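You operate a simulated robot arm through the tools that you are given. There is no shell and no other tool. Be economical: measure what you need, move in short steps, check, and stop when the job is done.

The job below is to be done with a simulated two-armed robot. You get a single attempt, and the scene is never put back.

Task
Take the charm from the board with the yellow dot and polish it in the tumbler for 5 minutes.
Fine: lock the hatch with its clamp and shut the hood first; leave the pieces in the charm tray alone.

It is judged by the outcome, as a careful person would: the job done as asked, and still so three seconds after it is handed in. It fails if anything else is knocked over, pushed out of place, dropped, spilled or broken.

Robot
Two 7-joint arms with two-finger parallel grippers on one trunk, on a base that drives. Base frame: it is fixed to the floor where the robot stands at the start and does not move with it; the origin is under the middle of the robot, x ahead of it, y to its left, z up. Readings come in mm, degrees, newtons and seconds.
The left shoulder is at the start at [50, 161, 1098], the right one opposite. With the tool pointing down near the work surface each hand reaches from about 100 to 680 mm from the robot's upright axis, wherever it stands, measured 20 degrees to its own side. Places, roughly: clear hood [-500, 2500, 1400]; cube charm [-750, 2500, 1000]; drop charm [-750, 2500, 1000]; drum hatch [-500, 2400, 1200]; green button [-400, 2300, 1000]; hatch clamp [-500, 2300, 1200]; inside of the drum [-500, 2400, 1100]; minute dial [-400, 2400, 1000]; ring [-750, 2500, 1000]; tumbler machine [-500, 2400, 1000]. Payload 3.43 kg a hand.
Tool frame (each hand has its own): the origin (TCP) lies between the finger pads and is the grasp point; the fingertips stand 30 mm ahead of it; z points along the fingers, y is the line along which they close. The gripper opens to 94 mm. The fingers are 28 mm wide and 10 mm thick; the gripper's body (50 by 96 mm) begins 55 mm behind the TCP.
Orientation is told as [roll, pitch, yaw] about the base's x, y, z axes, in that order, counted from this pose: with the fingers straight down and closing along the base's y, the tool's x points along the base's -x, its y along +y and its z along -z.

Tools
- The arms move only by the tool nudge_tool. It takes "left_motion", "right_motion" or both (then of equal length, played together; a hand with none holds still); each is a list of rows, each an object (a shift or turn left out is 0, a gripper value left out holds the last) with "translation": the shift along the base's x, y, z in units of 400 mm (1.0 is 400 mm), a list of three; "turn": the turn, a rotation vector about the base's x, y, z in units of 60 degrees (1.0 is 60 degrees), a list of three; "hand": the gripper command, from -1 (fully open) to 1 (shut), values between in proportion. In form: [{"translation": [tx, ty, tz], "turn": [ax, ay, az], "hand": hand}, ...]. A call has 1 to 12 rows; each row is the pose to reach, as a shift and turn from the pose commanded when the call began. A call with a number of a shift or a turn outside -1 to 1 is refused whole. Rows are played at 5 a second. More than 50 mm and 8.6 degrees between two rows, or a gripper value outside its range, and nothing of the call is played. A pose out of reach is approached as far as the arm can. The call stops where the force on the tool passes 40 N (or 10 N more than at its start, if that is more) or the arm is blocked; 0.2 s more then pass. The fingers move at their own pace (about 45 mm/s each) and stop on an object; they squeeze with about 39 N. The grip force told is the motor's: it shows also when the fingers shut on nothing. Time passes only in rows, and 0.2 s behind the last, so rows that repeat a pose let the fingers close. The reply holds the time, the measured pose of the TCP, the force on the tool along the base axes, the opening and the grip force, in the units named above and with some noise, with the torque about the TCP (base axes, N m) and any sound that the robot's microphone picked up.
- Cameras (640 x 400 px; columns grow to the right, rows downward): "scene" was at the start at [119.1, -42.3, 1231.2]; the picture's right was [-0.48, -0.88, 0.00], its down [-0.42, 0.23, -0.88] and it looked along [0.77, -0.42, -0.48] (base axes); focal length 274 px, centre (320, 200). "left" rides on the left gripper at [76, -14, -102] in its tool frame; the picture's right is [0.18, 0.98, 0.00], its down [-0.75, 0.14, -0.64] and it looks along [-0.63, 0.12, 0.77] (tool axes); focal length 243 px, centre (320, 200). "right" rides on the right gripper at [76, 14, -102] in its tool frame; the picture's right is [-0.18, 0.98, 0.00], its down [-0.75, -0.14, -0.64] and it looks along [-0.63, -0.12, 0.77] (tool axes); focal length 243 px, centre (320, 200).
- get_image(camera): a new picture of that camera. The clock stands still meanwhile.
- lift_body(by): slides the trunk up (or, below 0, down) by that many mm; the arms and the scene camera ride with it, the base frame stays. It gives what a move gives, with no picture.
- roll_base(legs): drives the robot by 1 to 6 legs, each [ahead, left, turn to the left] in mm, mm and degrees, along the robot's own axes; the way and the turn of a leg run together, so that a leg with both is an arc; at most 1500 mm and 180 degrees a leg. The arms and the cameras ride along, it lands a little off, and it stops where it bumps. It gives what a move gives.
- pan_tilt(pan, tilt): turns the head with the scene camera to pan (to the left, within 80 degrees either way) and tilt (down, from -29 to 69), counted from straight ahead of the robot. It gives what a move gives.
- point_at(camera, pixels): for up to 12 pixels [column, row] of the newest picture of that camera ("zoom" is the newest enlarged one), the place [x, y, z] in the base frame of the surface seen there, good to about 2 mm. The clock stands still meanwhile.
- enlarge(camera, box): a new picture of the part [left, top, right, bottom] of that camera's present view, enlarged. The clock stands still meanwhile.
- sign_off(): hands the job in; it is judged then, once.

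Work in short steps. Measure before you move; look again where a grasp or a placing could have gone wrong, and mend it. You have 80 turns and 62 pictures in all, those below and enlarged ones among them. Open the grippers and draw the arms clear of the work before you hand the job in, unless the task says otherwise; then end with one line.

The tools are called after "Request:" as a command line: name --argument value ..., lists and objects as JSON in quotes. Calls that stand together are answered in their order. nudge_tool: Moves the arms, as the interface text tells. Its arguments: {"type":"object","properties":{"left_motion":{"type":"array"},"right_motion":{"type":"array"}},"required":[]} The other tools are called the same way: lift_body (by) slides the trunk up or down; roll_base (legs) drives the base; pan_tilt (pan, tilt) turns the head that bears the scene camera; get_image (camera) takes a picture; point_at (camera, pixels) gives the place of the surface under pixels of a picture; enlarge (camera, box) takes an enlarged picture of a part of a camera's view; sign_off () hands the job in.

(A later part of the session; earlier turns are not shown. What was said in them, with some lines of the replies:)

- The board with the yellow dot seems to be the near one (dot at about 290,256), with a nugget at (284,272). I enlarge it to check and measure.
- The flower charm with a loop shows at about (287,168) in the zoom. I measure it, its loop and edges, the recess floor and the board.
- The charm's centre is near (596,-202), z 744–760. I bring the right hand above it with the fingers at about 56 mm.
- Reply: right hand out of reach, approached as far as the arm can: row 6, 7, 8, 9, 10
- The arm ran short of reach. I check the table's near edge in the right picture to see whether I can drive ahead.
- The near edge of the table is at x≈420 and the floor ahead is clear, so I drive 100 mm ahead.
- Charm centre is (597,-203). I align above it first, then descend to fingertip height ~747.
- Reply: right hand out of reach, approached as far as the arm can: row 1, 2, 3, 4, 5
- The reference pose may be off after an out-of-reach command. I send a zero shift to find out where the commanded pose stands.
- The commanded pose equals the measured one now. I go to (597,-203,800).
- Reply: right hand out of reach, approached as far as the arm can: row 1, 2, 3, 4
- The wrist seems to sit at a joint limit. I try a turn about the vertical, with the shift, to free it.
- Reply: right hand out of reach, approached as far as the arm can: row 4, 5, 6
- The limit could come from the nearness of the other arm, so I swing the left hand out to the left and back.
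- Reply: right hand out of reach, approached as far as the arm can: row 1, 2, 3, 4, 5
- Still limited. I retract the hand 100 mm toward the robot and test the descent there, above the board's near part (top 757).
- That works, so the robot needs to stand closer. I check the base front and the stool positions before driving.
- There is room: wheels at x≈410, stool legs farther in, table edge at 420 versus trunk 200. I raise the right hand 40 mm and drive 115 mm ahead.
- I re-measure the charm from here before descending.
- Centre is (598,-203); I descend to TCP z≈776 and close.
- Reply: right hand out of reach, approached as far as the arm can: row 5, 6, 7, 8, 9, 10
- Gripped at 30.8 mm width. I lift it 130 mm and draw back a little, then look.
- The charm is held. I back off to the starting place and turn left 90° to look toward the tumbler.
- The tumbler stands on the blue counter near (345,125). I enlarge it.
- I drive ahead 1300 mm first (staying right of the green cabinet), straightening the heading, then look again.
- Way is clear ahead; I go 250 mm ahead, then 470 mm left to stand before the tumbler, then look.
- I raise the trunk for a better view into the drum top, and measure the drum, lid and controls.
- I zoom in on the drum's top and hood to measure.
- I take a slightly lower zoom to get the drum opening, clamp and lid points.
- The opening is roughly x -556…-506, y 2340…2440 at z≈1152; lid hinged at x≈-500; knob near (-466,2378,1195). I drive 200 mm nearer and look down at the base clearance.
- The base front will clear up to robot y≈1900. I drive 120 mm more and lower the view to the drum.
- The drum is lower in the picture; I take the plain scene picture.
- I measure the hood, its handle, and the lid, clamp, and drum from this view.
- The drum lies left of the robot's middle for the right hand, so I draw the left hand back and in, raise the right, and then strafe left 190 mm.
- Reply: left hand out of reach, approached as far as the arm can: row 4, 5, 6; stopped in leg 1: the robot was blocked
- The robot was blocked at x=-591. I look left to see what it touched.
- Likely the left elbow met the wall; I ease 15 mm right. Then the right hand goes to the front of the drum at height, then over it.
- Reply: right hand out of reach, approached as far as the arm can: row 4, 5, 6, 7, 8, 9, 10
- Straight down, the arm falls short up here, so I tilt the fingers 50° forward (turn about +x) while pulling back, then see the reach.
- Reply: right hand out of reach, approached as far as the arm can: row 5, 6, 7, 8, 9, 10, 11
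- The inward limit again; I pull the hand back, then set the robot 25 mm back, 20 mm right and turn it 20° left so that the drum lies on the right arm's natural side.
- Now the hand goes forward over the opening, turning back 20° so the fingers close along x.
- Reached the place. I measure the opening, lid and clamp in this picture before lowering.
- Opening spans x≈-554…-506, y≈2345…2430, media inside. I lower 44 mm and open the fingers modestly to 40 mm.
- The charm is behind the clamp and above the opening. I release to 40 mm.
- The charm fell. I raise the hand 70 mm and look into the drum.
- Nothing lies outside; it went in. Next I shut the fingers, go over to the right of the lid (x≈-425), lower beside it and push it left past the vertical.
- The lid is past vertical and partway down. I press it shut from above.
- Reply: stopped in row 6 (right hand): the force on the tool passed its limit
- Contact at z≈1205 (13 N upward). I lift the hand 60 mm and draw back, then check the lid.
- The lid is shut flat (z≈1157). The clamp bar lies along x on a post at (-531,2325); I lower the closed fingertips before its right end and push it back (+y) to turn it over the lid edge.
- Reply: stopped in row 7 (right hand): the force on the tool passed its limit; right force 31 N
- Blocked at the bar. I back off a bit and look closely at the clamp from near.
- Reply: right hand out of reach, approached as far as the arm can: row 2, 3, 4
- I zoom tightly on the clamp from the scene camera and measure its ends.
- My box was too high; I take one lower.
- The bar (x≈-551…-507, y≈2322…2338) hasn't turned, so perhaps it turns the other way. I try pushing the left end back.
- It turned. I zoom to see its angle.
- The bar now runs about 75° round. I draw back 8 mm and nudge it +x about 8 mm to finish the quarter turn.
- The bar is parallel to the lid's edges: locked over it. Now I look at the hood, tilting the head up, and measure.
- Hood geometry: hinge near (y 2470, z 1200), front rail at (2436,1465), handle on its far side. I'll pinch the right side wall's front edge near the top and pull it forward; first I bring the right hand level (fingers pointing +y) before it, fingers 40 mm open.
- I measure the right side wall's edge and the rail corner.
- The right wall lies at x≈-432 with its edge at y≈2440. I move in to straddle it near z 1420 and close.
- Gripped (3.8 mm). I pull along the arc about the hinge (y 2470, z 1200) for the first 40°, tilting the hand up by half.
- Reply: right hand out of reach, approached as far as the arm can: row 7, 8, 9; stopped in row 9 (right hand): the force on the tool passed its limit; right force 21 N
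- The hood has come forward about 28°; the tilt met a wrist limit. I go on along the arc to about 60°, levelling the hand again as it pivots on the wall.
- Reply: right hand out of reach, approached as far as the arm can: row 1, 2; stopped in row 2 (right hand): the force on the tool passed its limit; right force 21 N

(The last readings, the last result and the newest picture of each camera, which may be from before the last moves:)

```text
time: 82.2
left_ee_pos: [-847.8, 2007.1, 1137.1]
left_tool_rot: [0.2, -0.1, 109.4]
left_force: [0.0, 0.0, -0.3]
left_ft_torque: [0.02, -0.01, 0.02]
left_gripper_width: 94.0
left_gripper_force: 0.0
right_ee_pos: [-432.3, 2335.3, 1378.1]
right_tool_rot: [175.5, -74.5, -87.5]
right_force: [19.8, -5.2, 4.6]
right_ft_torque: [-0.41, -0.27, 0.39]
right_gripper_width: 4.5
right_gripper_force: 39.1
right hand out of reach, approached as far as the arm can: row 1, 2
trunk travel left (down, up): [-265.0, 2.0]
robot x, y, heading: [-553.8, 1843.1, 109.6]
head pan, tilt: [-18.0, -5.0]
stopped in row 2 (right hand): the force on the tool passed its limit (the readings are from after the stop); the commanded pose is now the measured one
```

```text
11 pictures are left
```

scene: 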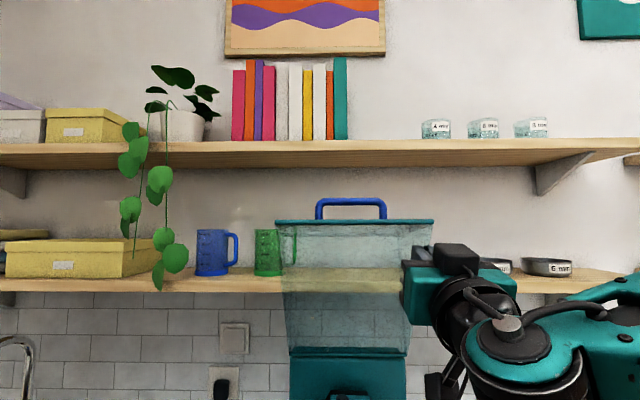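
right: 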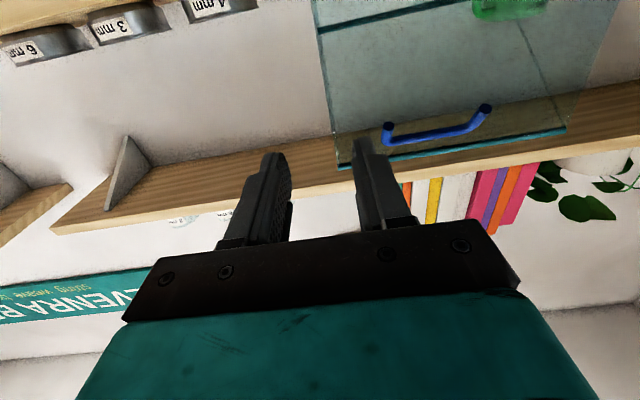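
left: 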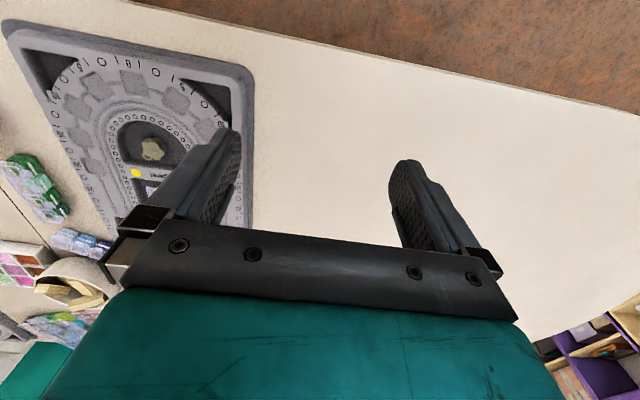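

The arm is at a joint limit pulling back, so I carry the hood on by moving the base back and the trunk down in small paired steps, with the arm still.

Request:
lift_body --by -6

Request:
roll_base --legs '[[-18, 6.5, 0]]'

Request:
lift_body --by -14

Request:
roll_base --legs '[[-18, 6.5, 0]]'

Request:
lift_body --by -14

```text
time: 82.8
left_ee_pos: [-846.3, 2005.2, 1131.8]
left_tool_rot: [0.2, -0.1, 109.4]
left_force: [0.1, -1.1, 0.1]
left_ft_torque: [0.03, -0.03, -0.01]
left_gripper_width: 94.2
left_gripper_force: 0.1
right_ee_pos: [-432.4, 2332.1, 1376.8]
right_tool_rot: [175.1, -73.9, -87.0]
right_force: [25.3, -8.8, 20.7]
right_ft_torque: [1.01, -0.22, 0.38]
right_gripper_width: 4.7
right_gripper_force: 38.9
trunk travel left (down, up): [-259.0, 8.0]
robot x, y, heading: [-551.8, 1844.1, 109.4]
head pan, tilt: [-18.0, -5.0]
```

```text
time: 83.5
left_ee_pos: [-847.7, 1989.5, 1131.4]
left_tool_rot: [0.3, 0.1, 109.4]
left_force: [-0.5, -0.4, 0.1]
left_ft_torque: [0.0, -0.02, 0.01]
left_gripper_width: 94.2
left_gripper_force: 0.0
right_ee_pos: [-433.2, 2319.9, 1365.9]
right_tool_rot: [176.1, -75.4, -87.9]
right_force: [26.7, 1.2, -12.2]
right_ft_torque: [-1.21, 0.19, 0.62]
right_gripper_width: 4.5
right_gripper_force: 39.7
trunk travel left (down, up): [-259.0, 8.0]
robot x, y, heading: [-549.8, 1825.9, 109.5]
head pan, tilt: [-18.0, -5.0]
```

```text
time: 84.2
left_ee_pos: [-847.8, 1986.1, 1118.6]
left_tool_rot: [0.1, -0.3, 109.4]
left_force: [0.2, 1.4, -0.4]
left_ft_torque: [-0.03, 0.0, 0.02]
left_gripper_width: 94.3
left_gripper_force: 0.1
right_ee_pos: [-433.0, 2312.7, 1358.1]
right_tool_rot: [175.4, -74.5, -87.5]
right_force: [21.5, -13.2, 20.3]
right_ft_torque: [0.89, 0.06, 0.68]
right_gripper_width: 4.8
right_gripper_force: 39.3
trunk travel left (down, up): [-245.0, 22.0]
robot x, y, heading: [-550.5, 1826.1, 109.3]
head pan, tilt: [-18.0, -5.0]
```

```text
time: 85.0
left_ee_pos: [-847.8, 1970.7, 1117.2]
left_tool_rot: [0.3, 0.1, 109.5]
left_force: [-0.6, 0.4, -0.7]
left_ft_torque: [-0.01, -0.03, 0.01]
left_gripper_width: 94.0
left_gripper_force: 0.1
right_ee_pos: [-433.1, 2301.4, 1348.4]
right_tool_rot: [176.9, -76.1, -88.9]
right_force: [20.1, 3.9, -12.6]
right_ft_torque: [-1.26, 0.15, 0.52]
right_gripper_width: 4.3
right_gripper_force: 38.6
trunk travel left (down, up): [-245.0, 22.0]
robot x, y, heading: [-548.7, 1804.5, 109.6]
head pan, tilt: [-18.0, -5.0]
```

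```text
time: 85.6
left_ee_pos: [-848.0, 1967.2, 1104.0]
left_tool_rot: [0.2, -0.2, 109.4]
left_force: [0.2, 0.0, 0.0]
left_ft_torque: [-0.01, -0.01, 0.01]
left_gripper_width: 94.1
left_gripper_force: 0.1
right_ee_pos: [-432.6, 2295.1, 1340.4]
right_tool_rot: [176.2, -75.3, -88.3]
right_force: [17.9, -12.0, 16.4]
right_ft_torque: [1.14, 0.23, 0.73]
right_gripper_width: 4.5
right_gripper_force: 38.6
trunk travel left (down, up): [-231.0, 36.0]
robot x, y, heading: [-547.7, 1808.1, 109.5]
head pan, tilt: [-18.0, -5.0]
```

That works, forces stay low. The hood is at about 42°; I continue three more pairs to about 63°.

Request:
roll_base --legs '[[-15, 5.5, 0]]'

Request:
lift_body --by -20

Request:
roll_base --legs '[[-13, 4.8, 0]]'

Request:
lift_body --by -22

Request:
get_image --camera "scene"

```text
time: 86.3
left_ee_pos: [-848.1, 1955.7, 1102.3]
left_tool_rot: [0.1, 0.1, 109.4]
left_force: [0.5, -0.8, 0.7]
left_ft_torque: [0.02, 0.03, 0.02]
left_gripper_width: 93.9
left_gripper_force: 0.0
right_ee_pos: [-432.5, 2286.1, 1331.8]
right_tool_rot: [177.4, -76.7, -89.4]
right_force: [17.7, 3.8, -10.4]
right_ft_torque: [-1.29, 0.44, 0.79]
right_gripper_width: 4.5
right_gripper_force: 39.3
trunk travel left (down, up): [-231.0, 36.0]
robot x, y, heading: [-549.3, 1791.5, 109.6]
head pan, tilt: [-18.0, -5.0]
```

```text
time: 87.0
left_ee_pos: [-849.0, 1950.9, 1083.4]
left_tool_rot: [0.0, -0.2, 109.5]
left_force: [0.1, 0.2, 0.0]
left_ft_torque: [0.0, 0.0, 0.0]
left_gripper_width: 94.2
left_gripper_force: 0.1
right_ee_pos: [-433.1, 2279.7, 1316.3]
right_tool_rot: [176.8, -75.9, -89.1]
right_force: [16.3, -19.2, 15.6]
right_ft_torque: [0.82, 0.33, 0.75]
right_gripper_width: 4.5
right_gripper_force: 38.8
trunk travel left (down, up): [-211.0, 56.0]
robot x, y, heading: [-549.7, 1786.1, 109.6]
head pan, tilt: [-18.0, -5.0]
```

```text
time: 87.8
left_ee_pos: [-849.5, 1942.2, 1083.0]
left_tool_rot: [0.1, 0.1, 109.5]
left_force: [0.1, 0.2, 0.3]
left_ft_torque: [-0.01, 0.02, 0.0]
left_gripper_width: 94.0
left_gripper_force: 0.1
right_ee_pos: [-433.1, 2273.9, 1308.2]
right_tool_rot: [178.1, -77.4, -90.2]
right_force: [16.1, 2.0, -9.0]
right_ft_torque: [-1.26, 0.51, 0.78]
right_gripper_width: 4.4
right_gripper_force: 38.8
trunk travel left (down, up): [-211.0, 56.0]
robot x, y, heading: [-551.9, 1772.1, 109.5]
head pan, tilt: [-18.0, -5.0]
```

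```text
time: 88.5
left_ee_pos: [-849.5, 1937.2, 1063.1]
left_tool_rot: [0.2, -0.3, 109.5]
left_force: [0.3, 0.1, 0.3]
left_ft_torque: [0.0, 0.0, 0.01]
left_gripper_width: 94.1
left_gripper_force: 0.1
right_ee_pos: [-432.0, 2266.9, 1291.7]
right_tool_rot: [177.4, -76.6, -89.6]
right_force: [15.8, -20.6, 12.6]
right_ft_torque: [0.85, 0.34, 0.77]
right_gripper_width: 4.5
right_gripper_force: 39.0
trunk travel left (down, up): [-189.0, 78.0]
robot x, y, heading: [-552.2, 1775.4, 109.6]
head pan, tilt: [-18.0, -5.0]
```

```text
10 pictures are left
```

scene: 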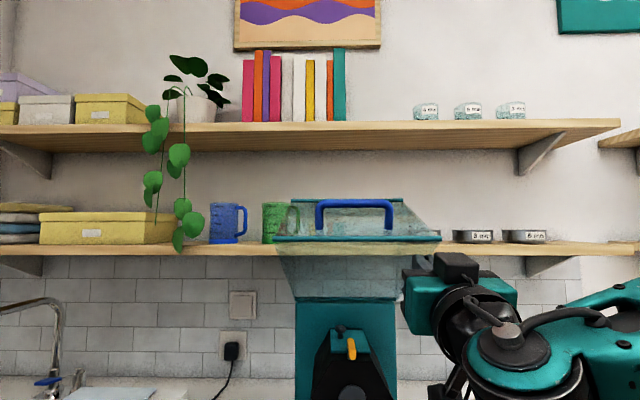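

Hood at about 57°. I loosen the grip slightly, still straddling the wall, to learn whether the hood stays or sinks.

Request:
nudge_tool --right_motion '[{"translation": [0, 0, 0], "hand": 0.6}, {"translation": [0, 0, 0], "hand": 0.6}, {"translation": [0, 0, 0], "hand": 0.6}, {"translation": [0, 0, 0], "hand": 0.6}]'

Request:
enlarge --camera "scene" --box '[250, 180, 470, 320]'

```text
time: 89.5
left_ee_pos: [-851.8, 1942.7, 1061.4]
left_tool_rot: [0.1, 0.2, 109.6]
left_force: [-0.4, 0.2, 0.0]
left_ft_torque: [0.01, 0.0, 0.01]
left_gripper_width: 93.8
left_gripper_force: 0.0
right_ee_pos: [-435.0, 2273.6, 1287.4]
right_tool_rot: [178.9, -77.4, -91.0]
right_force: [0.3, 0.8, -1.6]
right_ft_torque: [0.06, -0.03, 0.01]
right_gripper_width: 19.0
right_gripper_force: 0.4
trunk travel left (down, up): [-189.0, 78.0]
robot x, y, heading: [-554.4, 1774.3, 109.5]
head pan, tilt: [-18.0, -5.0]
```

```text
2.86 times, centred on (360, 250) of scene
```

zoom: 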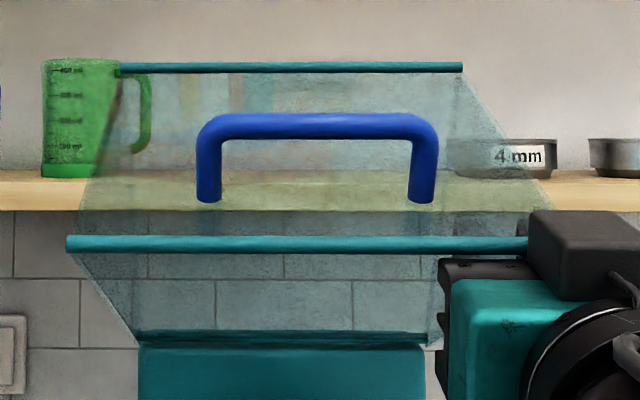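

No force remains, so the hood holds by itself. I back the hand straight out (−y 100 mm) by the base.

Request:
roll_base --legs '[[-94, 34, 0]]'

Request:
nudge_tool --right_motion '[{"translation": [0, 0, 0.06], "turn": [-0.07, 0, 0], "hand": 1}, {"translation": [0, 0, 0.14], "turn": [-0.14, 0, 0]}, {"translation": [0, 0, 0.22], "turn": [-0.21, 0, 0]}, {"translation": [-0.06, 0, 0.28], "turn": [-0.21, 0, 0]}, {"translation": [-0.14, 0, 0.28], "turn": [-0.21, 0, 0]}, {"translation": [-0.235, 0, 0.28], "turn": [-0.21, 0, 0]}, {"translation": [-0.235, 0, 0.28], "turn": [-0.21, 0, 0]}]'

Request:
get_image --camera "scene"

```text
time: 90.6
left_ee_pos: [-852.0, 1838.5, 1060.5]
left_tool_rot: [0.1, 0.0, 109.5]
left_force: [0.1, -0.4, 0.7]
left_ft_torque: [0.05, -0.02, 0.0]
left_gripper_width: 93.7
left_gripper_force: 0.0
right_ee_pos: [-436.7, 2170.2, 1287.6]
right_tool_rot: [178.8, -77.2, -90.8]
right_force: [-1.0, -0.1, 1.3]
right_ft_torque: [-0.01, -0.01, 0.01]
right_gripper_width: 18.8
right_gripper_force: 0.1
trunk travel left (down, up): [-189.0, 78.0]
robot x, y, heading: [-550.2, 1676.7, 109.6]
head pan, tilt: [-18.0, -5.0]
```

```text
time: 92.2
left_ee_pos: [-852.2, 1840.2, 1060.4]
left_tool_rot: [0.0, 0.1, 109.5]
left_force: [-0.2, 0.3, -0.8]
left_ft_torque: [0.03, 0.02, 0.05]
left_gripper_width: 94.0
left_gripper_force: 0.0
right_ee_pos: [-530.0, 2171.9, 1401.3]
right_tool_rot: [-143.8, -89.8, -128.2]
right_force: [0.3, 0.0, 0.1]
right_ft_torque: [-0.01, 0.01, 0.01]
right_gripper_width: 0.0
right_gripper_force: 32.2
trunk travel left (down, up): [-189.0, 78.0]
robot x, y, heading: [-548.9, 1677.1, 109.3]
head pan, tilt: [-18.0, -5.0]
```

```text
8 pictures are left
```

scene: 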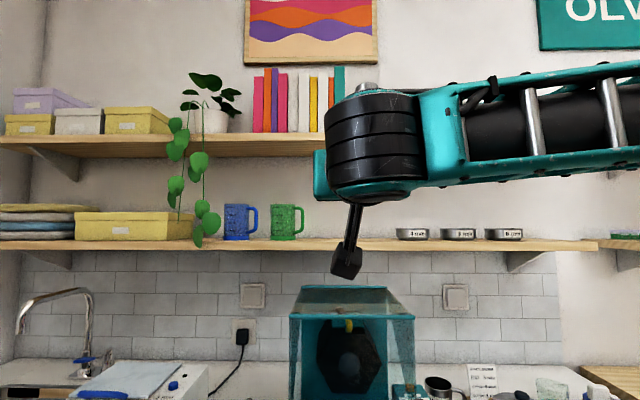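

The hood has sunk down and appears shut over the drum. I zoom to check it.

Request:
enlarge --camera "scene" --box '[260, 270, 460, 400]'

Request:
point_at --camera "zoom" --pixels '[[300, 55], [300, 85], [300, 115], [480, 150], [95, 130], [250, 60], [280, 150], [430, 140], [150, 145], [480, 380]]'

```text
3.08 times, centred on (360, 335) of scene
```

zoom: 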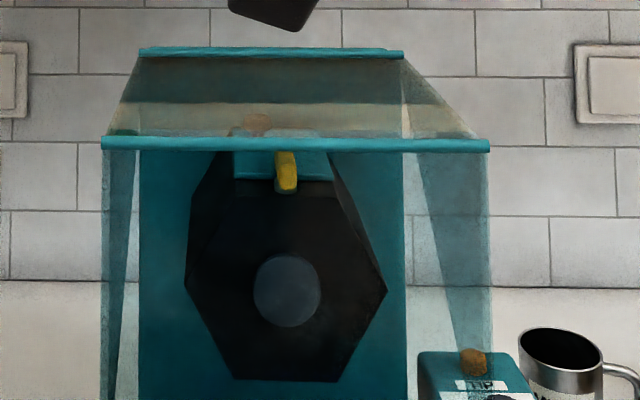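

```text
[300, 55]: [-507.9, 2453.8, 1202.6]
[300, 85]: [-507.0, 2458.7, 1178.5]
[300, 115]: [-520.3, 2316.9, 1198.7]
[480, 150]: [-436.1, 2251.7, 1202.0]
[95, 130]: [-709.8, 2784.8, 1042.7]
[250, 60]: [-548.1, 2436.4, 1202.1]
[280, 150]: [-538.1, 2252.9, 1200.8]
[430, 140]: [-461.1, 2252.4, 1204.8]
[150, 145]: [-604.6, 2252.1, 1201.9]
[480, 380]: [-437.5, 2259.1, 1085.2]
```

The hood is shut (top level at z 1200, front at y 2252). Next the dial: I bring the right hand to vertical and out to the right, clear of the machine.

Request:
nudge_tool --right_motion '[{"translation": [0.06, -0.05, 0], "turn": [-0.12, 0, 0]}, {"translation": [0.12, -0.06, 0], "turn": [-0.24, 0, 0]}, {"translation": [0.18, -0.06, -0.04], "turn": [-0.36, 0, 0]}, {"translation": [0.25, -0.06, -0.1], "turn": [-0.48, 0, 0]}, {"translation": [0.31, -0.06, -0.16], "turn": [-0.6, 0, 0]}, {"translation": [0.37, -0.05, -0.22], "turn": [-0.72, 0, 0]}, {"translation": [0.43, -0.04, -0.28], "turn": [-0.84, 0, 0]}, {"translation": [0.4975, -0.03, -0.3], "turn": [-0.95, 0, 0]}, {"translation": [0.4975, -0.03, -0.3], "turn": [-0.95, 0, 0]}]'

Request:
nudge_tool --right_motion '[{"translation": [0, 0, 0], "turn": [-0.11, 0, 0]}, {"translation": [0, 0, -0.03], "turn": [-0.22, 0, 0]}, {"translation": [0, 0, -0.05], "turn": [-0.33, 0, 0]}, {"translation": [0, 0, -0.07], "turn": [-0.44, 0, 0]}, {"translation": [0, 0, -0.07], "turn": [-0.55, 0, 0]}, {"translation": [0, 0, -0.07], "turn": [-0.55, 0, 0]}]'

Request:
roll_base --legs '[[120, -170, 0], [0, 0, 20]]'

```text
time: 94.2
left_ee_pos: [-851.9, 1840.1, 1060.2]
left_tool_rot: [0.0, 0.1, 109.5]
left_force: [-0.8, -0.4, 0.9]
left_ft_torque: [-0.04, 0.01, 0.01]
left_gripper_width: 94.0
left_gripper_force: 0.1
right_ee_pos: [-331.2, 2158.0, 1278.4]
right_tool_rot: [-2.1, -32.9, 90.2]
right_force: [0.7, 0.3, -0.1]
right_ft_torque: [0.0, -0.01, 0.01]
right_gripper_width: 0.2
right_gripper_force: 33.2
trunk travel left (down, up): [-189.0, 78.0]
robot x, y, heading: [-550.8, 1678.8, 109.6]
head pan, tilt: [-18.0, -5.0]
```

```text
time: 95.6
left_ee_pos: [-851.7, 1839.6, 1059.8]
left_tool_rot: [0.0, 0.1, 109.5]
left_force: [-0.8, 0.2, 0.1]
left_ft_torque: [-0.02, 0.03, 0.01]
left_gripper_width: 94.2
left_gripper_force: 0.1
right_ee_pos: [-330.1, 2159.6, 1251.1]
right_tool_rot: [-1.9, -0.1, 90.2]
right_force: [0.6, 0.5, -0.4]
right_ft_torque: [0.01, 0.02, -0.02]
right_gripper_width: 0.0
right_gripper_force: 33.1
trunk travel left (down, up): [-189.0, 78.0]
robot x, y, heading: [-548.7, 1676.8, 109.5]
head pan, tilt: [-18.0, -5.0]
```

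```text
time: 98.3
left_ee_pos: [-775.0, 1896.4, 1061.1]
left_tool_rot: [0.1, 0.1, 129.3]
left_force: [1.1, 0.5, 0.2]
left_ft_torque: [0.0, 0.02, 0.0]
left_gripper_width: 94.0
left_gripper_force: 0.0
right_ee_pos: [-393.9, 2374.0, 1251.4]
right_tool_rot: [-2.0, -0.2, 110.0]
right_force: [-0.7, 0.5, -0.2]
right_ft_torque: [-0.01, 0.02, 0.02]
right_gripper_width: 0.0
right_gripper_force: 33.1
trunk travel left (down, up): [-189.0, 78.0]
robot x, y, heading: [-436.6, 1847.0, 129.6]
head pan, tilt: [-18.0, -5.0]
```

The hand is now above the dial at height. I turn the head to the control panel and zoom.

Request:
pan_tilt --pan -38 --tilt 32

Request:
get_image --camera "scene"

```text
time: 99.3
left_ee_pos: [-775.8, 1896.5, 1060.6]
left_tool_rot: [0.0, 0.0, 129.3]
left_force: [-0.3, -0.3, 0.1]
left_ft_torque: [0.01, -0.03, -0.03]
left_gripper_width: 94.2
left_gripper_force: 0.1
right_ee_pos: [-393.7, 2373.5, 1250.3]
right_tool_rot: [-2.0, -0.2, 110.0]
right_force: [0.4, -0.7, -0.4]
right_ft_torque: [0.03, 0.01, 0.03]
right_gripper_width: 0.1
right_gripper_force: 33.1
trunk travel left (down, up): [-189.0, 78.0]
robot x, y, heading: [-438.8, 1843.7, 129.5]
head pan, tilt: [-38.0, 32.0]
```

```text
6 pictures are left
```

scene: 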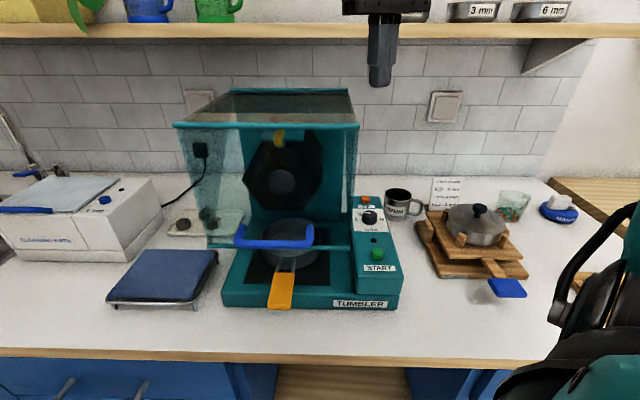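

The view is clear; I zoom on the dial panel.

Request:
enlarge --camera "scene" --box '[345, 190, 401, 232]'

Request:
point_at --camera "zoom" --pixels '[[280, 270], [220, 290], [340, 290], [280, 320], [280, 230], [200, 330], [380, 330], [265, 110], [150, 250], [280, 370], [440, 300], [100, 300]]'

Request:
point_at --camera "scene" --pixels '[[377, 252], [377, 256], [355, 150], [357, 245], [372, 245]]'

```text
9.52 times, centred on (373, 211) of scene
```

zoom: 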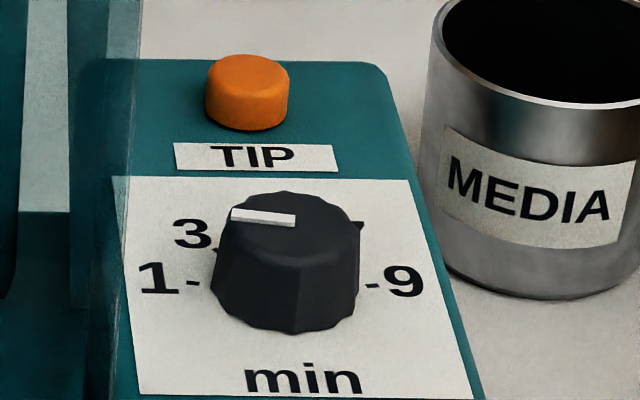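

```text
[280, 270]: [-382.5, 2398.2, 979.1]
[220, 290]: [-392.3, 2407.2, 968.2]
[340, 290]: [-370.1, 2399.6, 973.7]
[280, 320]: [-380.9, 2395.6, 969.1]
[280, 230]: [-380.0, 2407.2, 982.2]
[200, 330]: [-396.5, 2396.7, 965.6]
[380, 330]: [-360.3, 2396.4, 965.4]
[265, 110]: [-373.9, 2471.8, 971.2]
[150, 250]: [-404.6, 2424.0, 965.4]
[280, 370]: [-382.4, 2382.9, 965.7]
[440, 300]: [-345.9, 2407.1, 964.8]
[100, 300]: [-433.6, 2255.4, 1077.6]
```

```text
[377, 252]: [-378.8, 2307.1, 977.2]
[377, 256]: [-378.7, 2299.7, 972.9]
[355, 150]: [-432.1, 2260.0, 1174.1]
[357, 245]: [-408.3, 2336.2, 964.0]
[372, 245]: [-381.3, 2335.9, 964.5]
```

The pointer looks at about "1" (west), with 5 due north. I measure the pointer and knob top accurately.

Request:
point_at --camera "zoom" --pixels '[[236, 214], [292, 220], [264, 217], [285, 197], [355, 235], [225, 225], [290, 262], [320, 215], [192, 234], [158, 278], [405, 282], [360, 225]]'

```text
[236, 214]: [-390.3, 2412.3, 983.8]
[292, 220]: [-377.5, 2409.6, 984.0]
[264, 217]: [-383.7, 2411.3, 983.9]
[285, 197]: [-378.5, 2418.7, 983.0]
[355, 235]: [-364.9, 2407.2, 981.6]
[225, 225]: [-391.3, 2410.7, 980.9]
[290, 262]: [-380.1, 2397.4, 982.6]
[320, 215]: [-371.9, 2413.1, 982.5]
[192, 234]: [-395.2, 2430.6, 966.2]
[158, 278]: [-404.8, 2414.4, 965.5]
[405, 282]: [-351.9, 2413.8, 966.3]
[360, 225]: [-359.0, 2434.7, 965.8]
```

Knob axis is about (-378, 2410), diameter 27 mm, top z 983; pointer at ~172°, "5" is at 90°. I turn the open hand above it to about yaw 194, so I can then turn it clockwise.

Request:
nudge_tool --right_motion '[{"translation": [0.01, 0.02, 0], "turn": [0, 0, 0.14], "hand": -0.06}, {"translation": [0.02, 0.05, 0], "turn": [0, 0, 0.28]}, {"translation": [0.03, 0.08, 0], "turn": [0, 0, 0.42]}, {"translation": [0.039, 0.091, 0], "turn": [0, 0, 0.56]}, {"translation": [0.039, 0.091, 0], "turn": [0, 0, 0.7]}, {"translation": [0.039, 0.091, 0], "turn": [0, 0, 0.7]}]'

Request:
nudge_tool --right_motion '[{"turn": [0, 0, 0.14]}, {"turn": [0, 0, 0.28]}, {"turn": [0, 0, 0.42]}, {"turn": [0, 0, 0.56]}, {"turn": [0, 0, 0.7]}, {"turn": [0, 0, 0.7]}]'

```text
time: 100.7
left_ee_pos: [-774.4, 1896.0, 1060.7]
left_tool_rot: [0.0, 0.2, 129.3]
left_force: [0.0, -0.3, 0.9]
left_ft_torque: [-0.01, 0.01, 0.04]
left_gripper_width: 94.1
left_gripper_force: 0.0
right_ee_pos: [-378.2, 2411.1, 1251.9]
right_tool_rot: [-2.0, -0.1, 152.1]
right_force: [1.1, -0.3, 0.0]
right_ft_torque: [-0.02, 0.02, 0.0]
right_gripper_width: 49.8
right_gripper_force: 0.1
trunk travel left (down, up): [-189.0, 78.0]
robot x, y, heading: [-437.5, 1844.6, 129.4]
head pan, tilt: [-38.0, 32.0]
```

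```text
time: 102.1
left_ee_pos: [-774.7, 1897.6, 1061.6]
left_tool_rot: [-0.1, 0.1, 129.3]
left_force: [0.2, 0.5, -0.4]
left_ft_torque: [0.0, -0.02, 0.0]
left_gripper_width: 94.1
left_gripper_force: 0.0
right_ee_pos: [-378.4, 2410.9, 1251.1]
right_tool_rot: [-2.1, -0.1, -166.0]
right_force: [-1.2, 0.1, -0.1]
right_ft_torque: [0.0, -0.03, 0.01]
right_gripper_width: 50.0
right_gripper_force: 0.0
trunk travel left (down, up): [-189.0, 78.0]
robot x, y, heading: [-435.1, 1840.4, 129.4]
head pan, tilt: [-38.0, 32.0]
```

All reachable. I lower to TCP z≈1000 around the knob.

Request:
nudge_tool --right_motion '[{"translation": [0, 0, -0.1]}, {"translation": [0, 0, -0.2]}, {"translation": [0, 0, -0.3]}, {"translation": [0, 0, -0.4]}, {"translation": [0, 0, -0.48]}, {"translation": [0, 0, -0.55]}, {"translation": [0, 0, -0.6]}, {"translation": [0, 0, -0.627]}, {"translation": [0, 0, -0.627]}]'

```text
time: 104.1
left_ee_pos: [-775.0, 1897.4, 1060.0]
left_tool_rot: [0.0, 0.2, 129.3]
left_force: [0.2, 0.1, 0.8]
left_ft_torque: [0.01, 0.02, 0.0]
left_gripper_width: 94.1
left_gripper_force: 0.1
right_ee_pos: [-377.1, 2410.6, 1000.5]
right_tool_rot: [-1.9, -0.2, -166.0]
right_force: [-0.2, -1.0, 0.2]
right_ft_torque: [-0.01, -0.03, 0.01]
right_gripper_width: 49.7
right_gripper_force: 0.1
trunk travel left (down, up): [-189.0, 78.0]
robot x, y, heading: [-438.6, 1843.5, 129.3]
head pan, tilt: [-38.0, 32.0]
```

In place. I grip the knob and turn it clockwise in two steps, first 42°.

Request:
nudge_tool --right_motion '[{"hand": 1}, {"hand": 1}, {"hand": 1}, {"hand": 1}, {"turn": [0, 0, -0.12], "hand": 1}, {"turn": [0, 0, -0.24]}, {"turn": [0, 0, -0.36]}, {"turn": [0, 0, -0.48]}, {"turn": [0, 0, -0.6]}, {"turn": [0, 0, -0.7]}, {"turn": [0, 0, -0.7]}]'

Request:
nudge_tool --right_motion '[{"turn": [0, 0, -0.12]}, {"turn": [0, 0, -0.24]}, {"turn": [0, 0, -0.36]}, {"turn": [0, 0, -0.48]}, {"turn": [0, 0, -0.6]}, {"turn": [0, 0, -0.667]}, {"turn": [0, 0, -0.667]}]'

```text
time: 106.5
left_ee_pos: [-775.0, 1895.5, 1060.4]
left_tool_rot: [0.1, 0.0, 129.3]
left_force: [0.4, 0.5, 0.4]
left_ft_torque: [0.01, 0.03, -0.02]
left_gripper_width: 94.3
left_gripper_force: 0.2
right_ee_pos: [-377.8, 2408.1, 1000.7]
right_tool_rot: [-1.8, 0.0, 151.9]
right_force: [0.4, -20.3, -10.9]
right_ft_torque: [-0.41, 0.27, 0.01]
right_gripper_width: 28.5
right_gripper_force: 45.4
trunk travel left (down, up): [-189.0, 78.0]
robot x, y, heading: [-441.1, 1840.1, 129.6]
head pan, tilt: [-38.0, 32.0]
```

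```text
time: 108.1
left_ee_pos: [-775.4, 1895.5, 1060.5]
left_tool_rot: [0.0, 0.1, 129.2]
left_force: [-0.5, 0.6, 0.0]
left_ft_torque: [-0.02, 0.02, -0.01]
left_gripper_width: 94.2
left_gripper_force: 0.1
right_ee_pos: [-378.4, 2409.1, 1001.5]
right_tool_rot: [-2.0, -0.1, 111.8]
right_force: [-3.0, -16.5, -11.2]
right_ft_torque: [-0.61, 0.12, 0.03]
right_gripper_width: 28.6
right_gripper_force: 44.8
trunk travel left (down, up): [-189.0, 78.0]
robot x, y, heading: [-439.0, 1843.2, 129.4]
head pan, tilt: [-38.0, 32.0]
```

Turned to yaw 112. I open, rise 120 mm and look at the pointer.

Request:
nudge_tool --right_motion '[{"hand": -0.06}, {"hand": -0.06}, {"hand": -0.06}, {"translation": [0, 0, 0.06]}, {"translation": [0, 0, 0.14]}, {"translation": [0, 0, 0.24]}, {"translation": [0, 0, 0.34]}, {"translation": [0, 0, 0.34]}]'

Request:
enlarge --camera "scene" --box '[345, 190, 401, 232]'

```text
time: 109.9
left_ee_pos: [-775.5, 1896.4, 1061.6]
left_tool_rot: [0.0, 0.1, 129.3]
left_force: [-0.4, -0.1, 0.9]
left_ft_torque: [0.01, -0.01, 0.0]
left_gripper_width: 93.9
left_gripper_force: 0.1
right_ee_pos: [-376.0, 2407.4, 1137.5]
right_tool_rot: [-2.0, -0.1, 112.0]
right_force: [1.7, -0.8, 0.1]
right_ft_torque: [0.17, 0.02, 0.03]
right_gripper_width: 49.8
right_gripper_force: 0.0
trunk travel left (down, up): [-189.0, 78.0]
robot x, y, heading: [-440.6, 1840.5, 129.5]
head pan, tilt: [-38.0, 32.0]
```

```text
9.52 times, centred on (373, 211) of scene
```

zoom: 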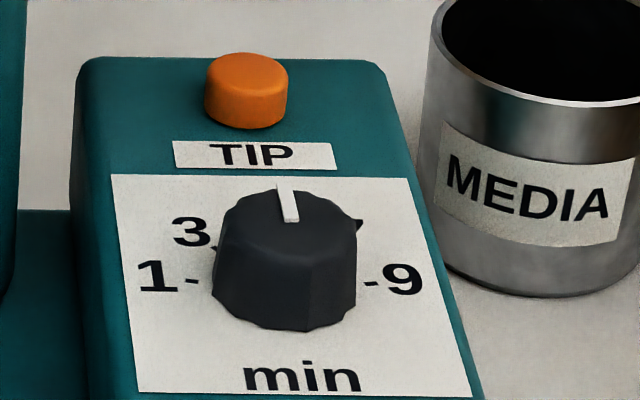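

The pointer is due north: 5. But the hood's tinted wall seems missing at the left of this view; I check the whole scene.

Request:
get_image --camera "scene"

```text
3 pictures are left
```

scene: 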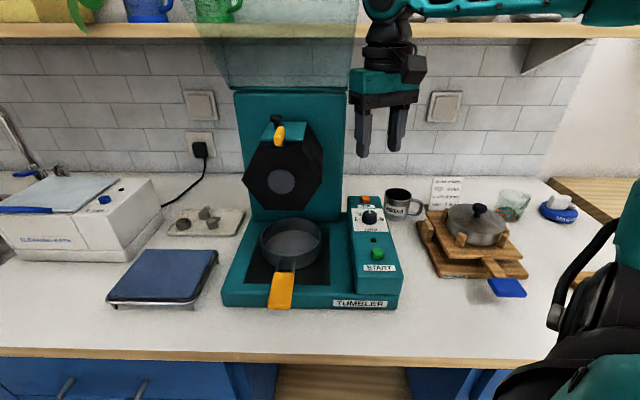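

The dial is right at 5, but the hood swung open again as the hand rose beside it. I withdraw the hand forward of the machine, return the base to the stance that worked, raise the trunk, and begin tilting the hand level.

Request:
nudge_tool --right_motion '[{"translation": [0, -0.1, 0], "hand": 0.15}, {"translation": [0, -0.2, 0]}, {"translation": [0, -0.3, 0]}, {"translation": [0, -0.4, 0]}, {"translation": [0, -0.5, 0]}, {"translation": [0, -0.5, 0]}]'

Request:
roll_base --legs '[[0, 0, -20], [43, 104, 0]]'

Request:
lift_body --by 78

Request:
nudge_tool --right_motion '[{"translation": [-0.02, 0.03, 0.03], "turn": [0.12, 0, 0]}, {"translation": [-0.04, 0.06, 0.06], "turn": [0.24, 0, 0]}, {"translation": [-0.06, 0.1, 0.1], "turn": [0.36, 0, 0]}, {"translation": [-0.08, 0.14, 0.14], "turn": [0.48, 0, 0]}, {"translation": [-0.1, 0.18, 0.18], "turn": [0.6, 0, 0]}, {"translation": [-0.12, 0.22, 0.22], "turn": [0.72, 0, 0]}, {"translation": [-0.14, 0.26, 0.25], "turn": [0.84, 0, 0]}, {"translation": [-0.145, 0.3, 0.26], "turn": [0.95, 0, 0]}, {"translation": [-0.145, 0.3, 0.26], "turn": [0.95, 0, 0]}]'

```text
time: 111.3
left_ee_pos: [-774.4, 1896.5, 1059.8]
left_tool_rot: [0.0, 0.1, 129.3]
left_force: [-0.1, 0.9, 1.1]
left_ft_torque: [0.0, -0.02, -0.01]
left_gripper_width: 93.9
left_gripper_force: 0.0
right_ee_pos: [-377.5, 2210.5, 1135.2]
right_tool_rot: [-2.0, -0.1, 112.0]
right_force: [0.2, 0.2, -1.8]
right_ft_torque: [-0.04, -0.05, -0.04]
right_gripper_width: 39.7
right_gripper_force: 0.0
trunk travel left (down, up): [-189.0, 78.0]
robot x, y, heading: [-436.3, 1843.1, 129.2]
head pan, tilt: [-38.0, 32.0]
```

```text
time: 113.6
left_ee_pos: [-848.8, 2016.2, 1060.5]
left_tool_rot: [0.0, 0.0, 109.1]
left_force: [-0.6, -0.2, 0.5]
left_ft_torque: [-0.02, -0.03, -0.01]
left_gripper_width: 94.0
left_gripper_force: 0.2
right_ee_pos: [-367.5, 2173.5, 1136.1]
right_tool_rot: [-2.1, -0.1, 91.7]
right_force: [-0.3, 0.2, -0.4]
right_ft_torque: [-0.01, -0.03, 0.0]
right_gripper_width: 39.7
right_gripper_force: 0.0
trunk travel left (down, up): [-189.0, 78.0]
robot x, y, heading: [-550.6, 1851.0, 109.0]
head pan, tilt: [-38.0, 32.0]
```

```text
time: 114.8
left_ee_pos: [-847.7, 2016.0, 1138.3]
left_tool_rot: [0.0, 0.1, 109.1]
left_force: [-0.1, -0.2, 0.1]
left_ft_torque: [-0.01, 0.0, 0.0]
left_gripper_width: 93.9
left_gripper_force: 0.0
right_ee_pos: [-365.8, 2172.6, 1213.1]
right_tool_rot: [-2.0, -0.2, 91.7]
right_force: [-0.5, 0.0, 0.4]
right_ft_torque: [0.03, 0.0, 0.01]
right_gripper_width: 40.0
right_gripper_force: 0.1
trunk travel left (down, up): [-267.0, 0.0]
robot x, y, heading: [-550.3, 1850.3, 109.1]
head pan, tilt: [-38.0, 32.0]
```

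```text
time: 116.8
left_ee_pos: [-847.8, 2016.6, 1138.3]
left_tool_rot: [0.1, 0.1, 109.0]
left_force: [-0.8, -0.8, 0.5]
left_ft_torque: [-0.03, 0.01, -0.05]
left_gripper_width: 93.9
left_gripper_force: 0.0
right_ee_pos: [-423.9, 2290.9, 1318.3]
right_tool_rot: [-4.7, -57.2, 93.2]
right_force: [-0.1, 1.2, -0.5]
right_ft_torque: [0.01, 0.0, -0.01]
right_gripper_width: 40.2
right_gripper_force: 0.1
trunk travel left (down, up): [-267.0, 0.0]
robot x, y, heading: [-549.3, 1852.6, 109.0]
head pan, tilt: [-38.0, 32.0]
```

Now to the pre-grip place, straddle the right wall edge at z 1418 as before, and close.

Request:
nudge_tool --right_motion '[{"translation": [-0.004, 0.02, 0.05], "turn": [0.11, 0, 0]}, {"translation": [-0.01, 0.04, 0.11], "turn": [0.22, 0, 0]}, {"translation": [-0.015, 0.07, 0.17], "turn": [0.33, 0, 0]}, {"translation": [-0.02, 0.1, 0.22], "turn": [0.44, 0, 0]}, {"translation": [-0.02, 0.118, 0.25], "turn": [0.55, 0, 0]}, {"translation": [-0.02, 0.2, 0.25], "turn": [0.55, 0, 0]}, {"translation": [-0.02, 0.28, 0.25], "turn": [0.55, 0, 0]}, {"translation": [-0.02, 0.353, 0.25], "turn": [0.55, 0, 0]}, {"translation": [-0.02, 0.353, 0.25], "turn": [0.55, 0, 0], "hand": 1}, {"translation": [-0.02, 0.353, 0.25], "turn": [0.55, 0, 0], "hand": 1}, {"translation": [-0.02, 0.353, 0.25], "turn": [0.55, 0, 0], "hand": 1}, {"translation": [-0.02, 0.353, 0.25], "turn": [0.55, 0, 0], "hand": 1}]'

```text
time: 119.4
left_ee_pos: [-847.5, 2015.9, 1137.9]
left_tool_rot: [0.0, 0.1, 109.1]
left_force: [0.3, -0.8, 0.3]
left_ft_torque: [0.02, 0.0, 0.02]
left_gripper_width: 94.1
left_gripper_force: 0.1
right_ee_pos: [-432.9, 2432.3, 1417.8]
right_tool_rot: [-96.6, -88.3, -175.4]
right_force: [-0.2, -0.6, -0.2]
right_ft_torque: [0.01, 0.0, 0.0]
right_gripper_width: 0.1
right_gripper_force: 33.5
trunk travel left (down, up): [-267.0, 0.0]
robot x, y, heading: [-546.9, 1850.7, 108.9]
head pan, tilt: [-38.0, 32.0]
```

It shut on nothing: the hood isn't where it was. I look with the scene camera tilted up.

Request:
pan_tilt --pan -18 --tilt 5

Request:
get_image --camera "scene"

Request:
point_at --camera "scene" --pixels '[[300, 150], [320, 155], [340, 160], [360, 165], [330, 180], [350, 200], [380, 150], [350, 140], [310, 170], [400, 200], [290, 200], [330, 230]]'

```text
time: 120.3
left_ee_pos: [-847.5, 2015.6, 1138.0]
left_tool_rot: [0.1, 0.1, 109.2]
left_force: [0.4, -0.7, 0.1]
left_ft_torque: [-0.01, 0.0, -0.03]
left_gripper_width: 93.9
left_gripper_force: 0.1
right_ee_pos: [-433.2, 2432.3, 1418.5]
right_tool_rot: [-96.9, -88.3, -175.2]
right_force: [0.0, 0.7, 0.0]
right_ft_torque: [-0.01, 0.0, -0.02]
right_gripper_width: 0.0
right_gripper_force: 33.4
trunk travel left (down, up): [-267.0, 0.0]
robot x, y, heading: [-546.3, 1851.1, 109.0]
head pan, tilt: [-18.0, 5.0]
```

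```text
2 pictures are left
```

scene: 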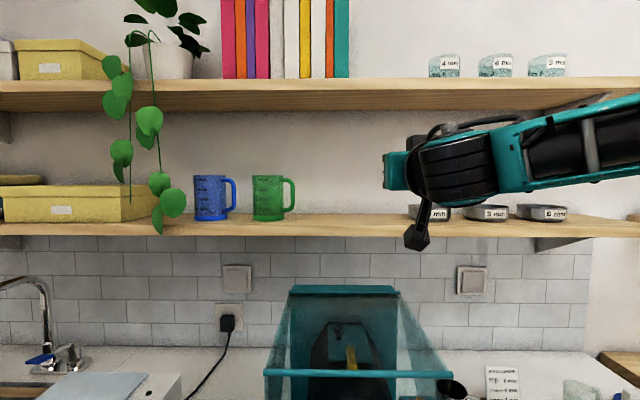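

```text
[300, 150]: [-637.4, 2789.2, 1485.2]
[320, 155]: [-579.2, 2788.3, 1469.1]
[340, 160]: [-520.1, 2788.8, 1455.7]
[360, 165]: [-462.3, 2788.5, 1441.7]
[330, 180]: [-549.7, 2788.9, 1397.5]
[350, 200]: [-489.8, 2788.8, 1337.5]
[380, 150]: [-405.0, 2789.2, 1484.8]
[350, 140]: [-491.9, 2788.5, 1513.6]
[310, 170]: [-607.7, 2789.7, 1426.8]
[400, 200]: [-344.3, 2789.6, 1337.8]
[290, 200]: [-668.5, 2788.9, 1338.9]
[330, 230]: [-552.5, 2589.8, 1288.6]
```

The hood is in fact shut: it had only been held up by my hand. Now the START button: I withdraw the hand over the hood, tilt it to ~45°, yawed so its body stays right of the hood, and lower the trunk.

Request:
nudge_tool --right_motion '[{"translation": [0, -0.08, 0], "hand": 1}, {"translation": [0, -0.16, 0]}, {"translation": [0, -0.235, 0]}, {"translation": [0.004, -0.255, -0.03], "turn": [-0.11, 0, 0]}, {"translation": [0.008, -0.28, -0.08], "turn": [-0.22, 0, 0]}, {"translation": [0.01, -0.3, -0.14], "turn": [-0.33, 0, 0]}, {"translation": [0.015, -0.33, -0.2], "turn": [-0.44, 0, 0]}, {"translation": [0.02, -0.353, -0.25], "turn": [-0.55, 0, 0]}, {"translation": [0.02, -0.353, -0.25], "turn": [-0.55, 0, 0]}]'

Request:
nudge_tool --right_motion '[{"translation": [0.04, -0.05, 0], "turn": [-0.033, 0, 0.05]}, {"translation": [0.08, -0.1, -0.03], "turn": [-0.067, 0, 0.1]}, {"translation": [0.12, -0.15, -0.08], "turn": [-0.1, 0, 0.15]}, {"translation": [0.16, -0.2, -0.14], "turn": [-0.133, 0, 0.2]}, {"translation": [0.2, -0.23, -0.2], "turn": [-0.167, 0, 0.25]}, {"translation": [0.2, -0.23, -0.26], "turn": [-0.2, 0, 0.3]}, {"translation": [0.2, -0.23, -0.26], "turn": [-0.2, 0, 0.3]}]'

Request:
lift_body --by -90

Request:
pan_tilt --pan -20 --tilt 32

```text
time: 122.3
left_ee_pos: [-846.6, 2015.5, 1137.8]
left_tool_rot: [0.0, 0.1, 109.1]
left_force: [0.0, -0.5, 0.0]
left_ft_torque: [-0.02, -0.04, 0.01]
left_gripper_width: 94.0
left_gripper_force: 0.0
right_ee_pos: [-423.7, 2292.5, 1317.6]
right_tool_rot: [-4.6, -56.9, 93.2]
right_force: [1.2, -0.9, -0.1]
right_ft_torque: [-0.03, 0.03, 0.01]
right_gripper_width: 0.0
right_gripper_force: 32.9
trunk travel left (down, up): [-267.0, 0.0]
robot x, y, heading: [-546.5, 1846.7, 109.3]
head pan, tilt: [-18.0, 5.0]
```

```text
time: 123.9
left_ee_pos: [-847.7, 2017.4, 1137.3]
left_tool_rot: [0.1, 0.2, 109.1]
left_force: [0.0, -0.3, 0.6]
left_ft_torque: [0.02, 0.02, 0.01]
left_gripper_width: 94.0
left_gripper_force: 0.0
right_ee_pos: [-322.8, 2242.6, 1262.7]
right_tool_rot: [-1.1, -45.3, 108.6]
right_force: [0.1, 0.2, 0.8]
right_ft_torque: [-0.02, -0.01, -0.03]
right_gripper_width: 0.0
right_gripper_force: 32.6
right hand out of reach, approached as far as the arm can: row 3, 4, 5, 6, 7
trunk travel left (down, up): [-267.0, 0.0]
robot x, y, heading: [-550.3, 1852.7, 109.0]
head pan, tilt: [-18.0, 5.0]
```

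```text
time: 125.1
left_ee_pos: [-847.4, 2016.8, 1048.5]
left_tool_rot: [0.0, 0.1, 109.2]
left_force: [0.6, -0.6, -0.2]
left_ft_torque: [0.01, -0.01, 0.02]
left_gripper_width: 93.9
left_gripper_force: 0.0
right_ee_pos: [-322.4, 2242.0, 1173.1]
right_tool_rot: [-1.1, -45.3, 108.5]
right_force: [-0.4, 0.1, -0.3]
right_ft_torque: [0.01, -0.01, -0.02]
right_gripper_width: 0.0
right_gripper_force: 33.0
trunk travel left (down, up): [-177.0, 90.0]
robot x, y, heading: [-549.3, 1850.3, 109.4]
head pan, tilt: [-18.0, 5.0]
```

```text
time: 126.0
left_ee_pos: [-848.5, 2016.2, 1048.5]
left_tool_rot: [0.1, 0.2, 109.1]
left_force: [0.4, 0.0, -0.1]
left_ft_torque: [0.03, 0.04, 0.01]
left_gripper_width: 94.0
left_gripper_force: 0.0
right_ee_pos: [-321.7, 2242.4, 1172.3]
right_tool_rot: [-1.0, -45.3, 108.4]
right_force: [0.1, -0.1, 0.1]
right_ft_torque: [0.01, -0.02, 0.01]
right_gripper_width: 0.0
right_gripper_force: 33.1
trunk travel left (down, up): [-177.0, 90.0]
robot x, y, heading: [-545.4, 1850.0, 109.0]
head pan, tilt: [-20.0, 32.0]
5 turns are left
```

I back the base 80 mm to free the arm, then hover over the START button at TCP z≈1040.

Request:
roll_base --legs '[[-80, 0, 0]]'

Request:
nudge_tool --right_motion '[{"translation": [-0.04, 0.06, 0]}, {"translation": [-0.08, 0.12, -0.03]}, {"translation": [-0.12, 0.18, -0.08]}, {"translation": [-0.16, 0.25, -0.14]}, {"translation": [-0.1925, 0.31, -0.2]}, {"translation": [-0.1925, 0.31, -0.27]}, {"translation": [-0.1925, 0.31, -0.33]}, {"translation": [-0.1925, 0.31, -0.33]}]'

```text
time: 127.1
left_ee_pos: [-820.8, 1939.9, 1048.4]
left_tool_rot: [-0.1, 0.0, 109.0]
left_force: [0.4, 0.0, 0.7]
left_ft_torque: [0.02, 0.02, 0.0]
left_gripper_width: 94.0
left_gripper_force: 0.0
right_ee_pos: [-295.1, 2166.0, 1174.4]
right_tool_rot: [-1.0, -45.4, 108.5]
right_force: [0.1, -0.8, -0.4]
right_ft_torque: [0.01, -0.01, -0.02]
right_gripper_width: 0.0
right_gripper_force: 33.0
trunk travel left (down, up): [-177.0, 90.0]
robot x, y, heading: [-521.2, 1772.9, 109.0]
head pan, tilt: [-20.0, 32.0]
```

```text
time: 128.9
left_ee_pos: [-821.1, 1940.1, 1047.3]
left_tool_rot: [0.0, 0.1, 109.1]
left_force: [0.1, 0.2, -0.7]
left_ft_torque: [0.01, -0.05, 0.02]
left_gripper_width: 93.7
left_gripper_force: 0.1
right_ee_pos: [-372.1, 2292.8, 1041.2]
right_tool_rot: [-1.0, -45.3, 108.5]
right_force: [0.2, -0.2, 0.4]
right_ft_torque: [-0.02, 0.02, 0.0]
right_gripper_width: 0.0
right_gripper_force: 32.9
trunk travel left (down, up): [-177.0, 90.0]
robot x, y, heading: [-522.7, 1772.3, 109.1]
head pan, tilt: [-20.0, 32.0]
4 turns are left
```

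Right over the button. I press straight down slowly, rise, and look.

Request:
nudge_tool --right_motion '[{"translation": [-0.003, -0.003, -0.04]}, {"translation": [-0.003, -0.003, -0.07]}, {"translation": [-0.003, -0.003, -0.08]}, {"translation": [-0.003, -0.003, -0.09]}, {"translation": [-0.003, -0.003, -0.098]}, {"translation": [-0.003, -0.003, -0.106]}, {"translation": [-0.003, -0.003, -0.106]}]'

Request:
nudge_tool --right_motion '[{"translation": [0, 0, 0.08]}, {"translation": [0.03, 0, 0.16]}, {"translation": [0.1, -0.06, 0.2]}, {"translation": [0.18, -0.14, 0.22]}, {"translation": [0.26, -0.2, 0.22]}, {"translation": [0.26, -0.2, 0.22]}]'

Request:
enlarge --camera "scene" --box '[210, 90, 450, 290]'

```text
time: 130.5
left_ee_pos: [-821.5, 1940.2, 1048.3]
left_tool_rot: [0.0, 0.1, 109.0]
left_force: [0.4, 0.7, 0.8]
left_ft_torque: [0.0, -0.01, -0.02]
left_gripper_width: 94.0
left_gripper_force: 0.0
right_ee_pos: [-373.5, 2290.7, 1000.1]
right_tool_rot: [-1.1, -45.4, 108.5]
right_force: [-0.4, -0.1, 10.0]
right_ft_torque: [0.14, 0.05, 0.0]
right_gripper_width: 0.0
right_gripper_force: 32.9
trunk travel left (down, up): [-177.0, 90.0]
robot x, y, heading: [-523.4, 1775.8, 109.1]
head pan, tilt: [-20.0, 32.0]
heard: click
```

```text
time: 131.9
left_ee_pos: [-821.1, 1940.1, 1048.5]
left_tool_rot: [0.0, 0.1, 109.0]
left_force: [0.4, 0.4, -0.5]
left_ft_torque: [0.02, -0.01, -0.03]
left_gripper_width: 94.2
left_gripper_force: 0.0
right_ee_pos: [-268.9, 2212.5, 1088.6]
right_tool_rot: [-0.9, -45.2, 108.5]
right_force: [-0.1, 0.4, -0.8]
right_ft_torque: [-0.01, -0.01, 0.02]
right_gripper_width: 0.0
right_gripper_force: 32.7
right hand out of reach, approached as far as the arm can: row 5, 6
trunk travel left (down, up): [-177.0, 90.0]
robot x, y, heading: [-521.6, 1778.7, 109.2]
head pan, tilt: [-20.0, 32.0]
```

```text
2.00 times, centred on (330, 190) of scene
3 turns are left
```

zoom: 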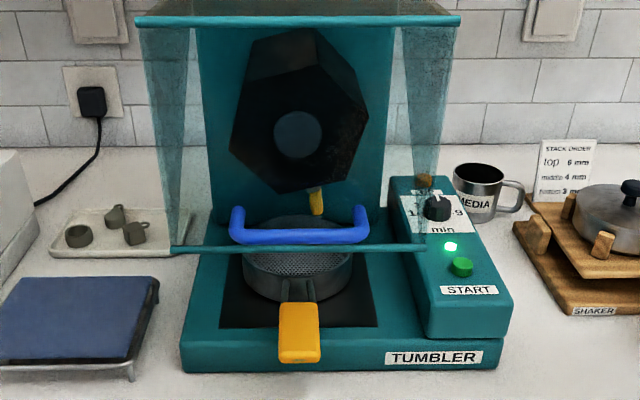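

A click was heard, the lamp is green and the drum is turning with the hood shut. I open the gripper and back the robot away.

Request:
roll_base --legs '[[-250, 0, 0]]'

Request:
nudge_tool --right_motion '[{"hand": -1}, {"hand": -1}, {"hand": -1}, {"hand": -1}, {"hand": -1}]'

Request:
enlarge --camera "scene" --box '[210, 60, 450, 260]'

```text
time: 133.7
left_ee_pos: [-738.6, 1700.8, 1049.5]
left_tool_rot: [0.0, 0.1, 109.1]
left_force: [0.0, -0.1, -0.3]
left_ft_torque: [0.03, 0.02, 0.02]
left_gripper_width: 93.8
left_gripper_force: 0.0
right_ee_pos: [-187.7, 1974.2, 1087.8]
right_tool_rot: [-1.1, -45.2, 108.5]
right_force: [-0.2, 0.3, 0.1]
right_ft_torque: [0.02, 0.03, 0.02]
right_gripper_width: 0.0
right_gripper_force: 33.2
trunk travel left (down, up): [-177.0, 90.0]
robot x, y, heading: [-438.7, 1537.1, 109.1]
head pan, tilt: [-20.0, 32.0]
```

```text
time: 134.9
left_ee_pos: [-738.4, 1701.6, 1047.9]
left_tool_rot: [0.0, 0.1, 109.1]
left_force: [0.3, -1.1, -0.4]
left_ft_torque: [0.0, 0.02, 0.04]
left_gripper_width: 93.8
left_gripper_force: 0.2
right_ee_pos: [-187.2, 1974.7, 1087.6]
right_tool_rot: [-1.0, -45.3, 108.4]
right_force: [0.4, -0.4, -0.2]
right_ft_torque: [0.03, 0.02, 0.0]
right_gripper_width: 94.0
right_gripper_force: 0.0
trunk travel left (down, up): [-177.0, 90.0]
robot x, y, heading: [-437.6, 1541.3, 108.9]
head pan, tilt: [-20.0, 32.0]
```

```text
2.00 times, centred on (330, 160) of scene
2 turns are left
```

zoom: 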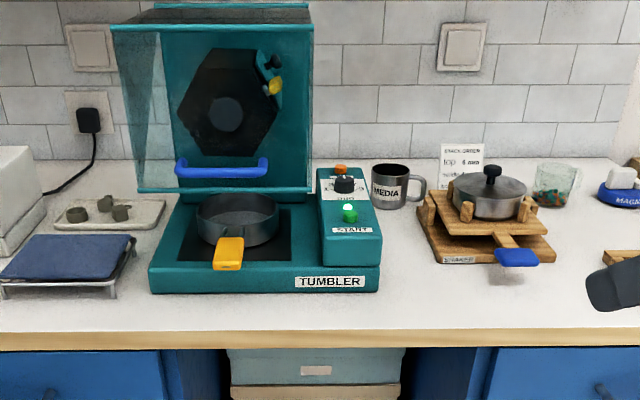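

The drum turns with its hatch clamped, the hood is shut, the charm tray is untouched, and both hands are open and clear. I hand the job in.

Request:
sign_off

```text
The job is handed in.
```

The flower charm from the board with the yellow dot is tumbling, with the hatch clamped, the hood shut and the dial at 5 minutes. The hood did lift once while I set the dial; it fell shut again when I moved the hand away, before I pressed START. I handed in just after starting, so the 5 minutes were still running, and I left the charm tray alone.
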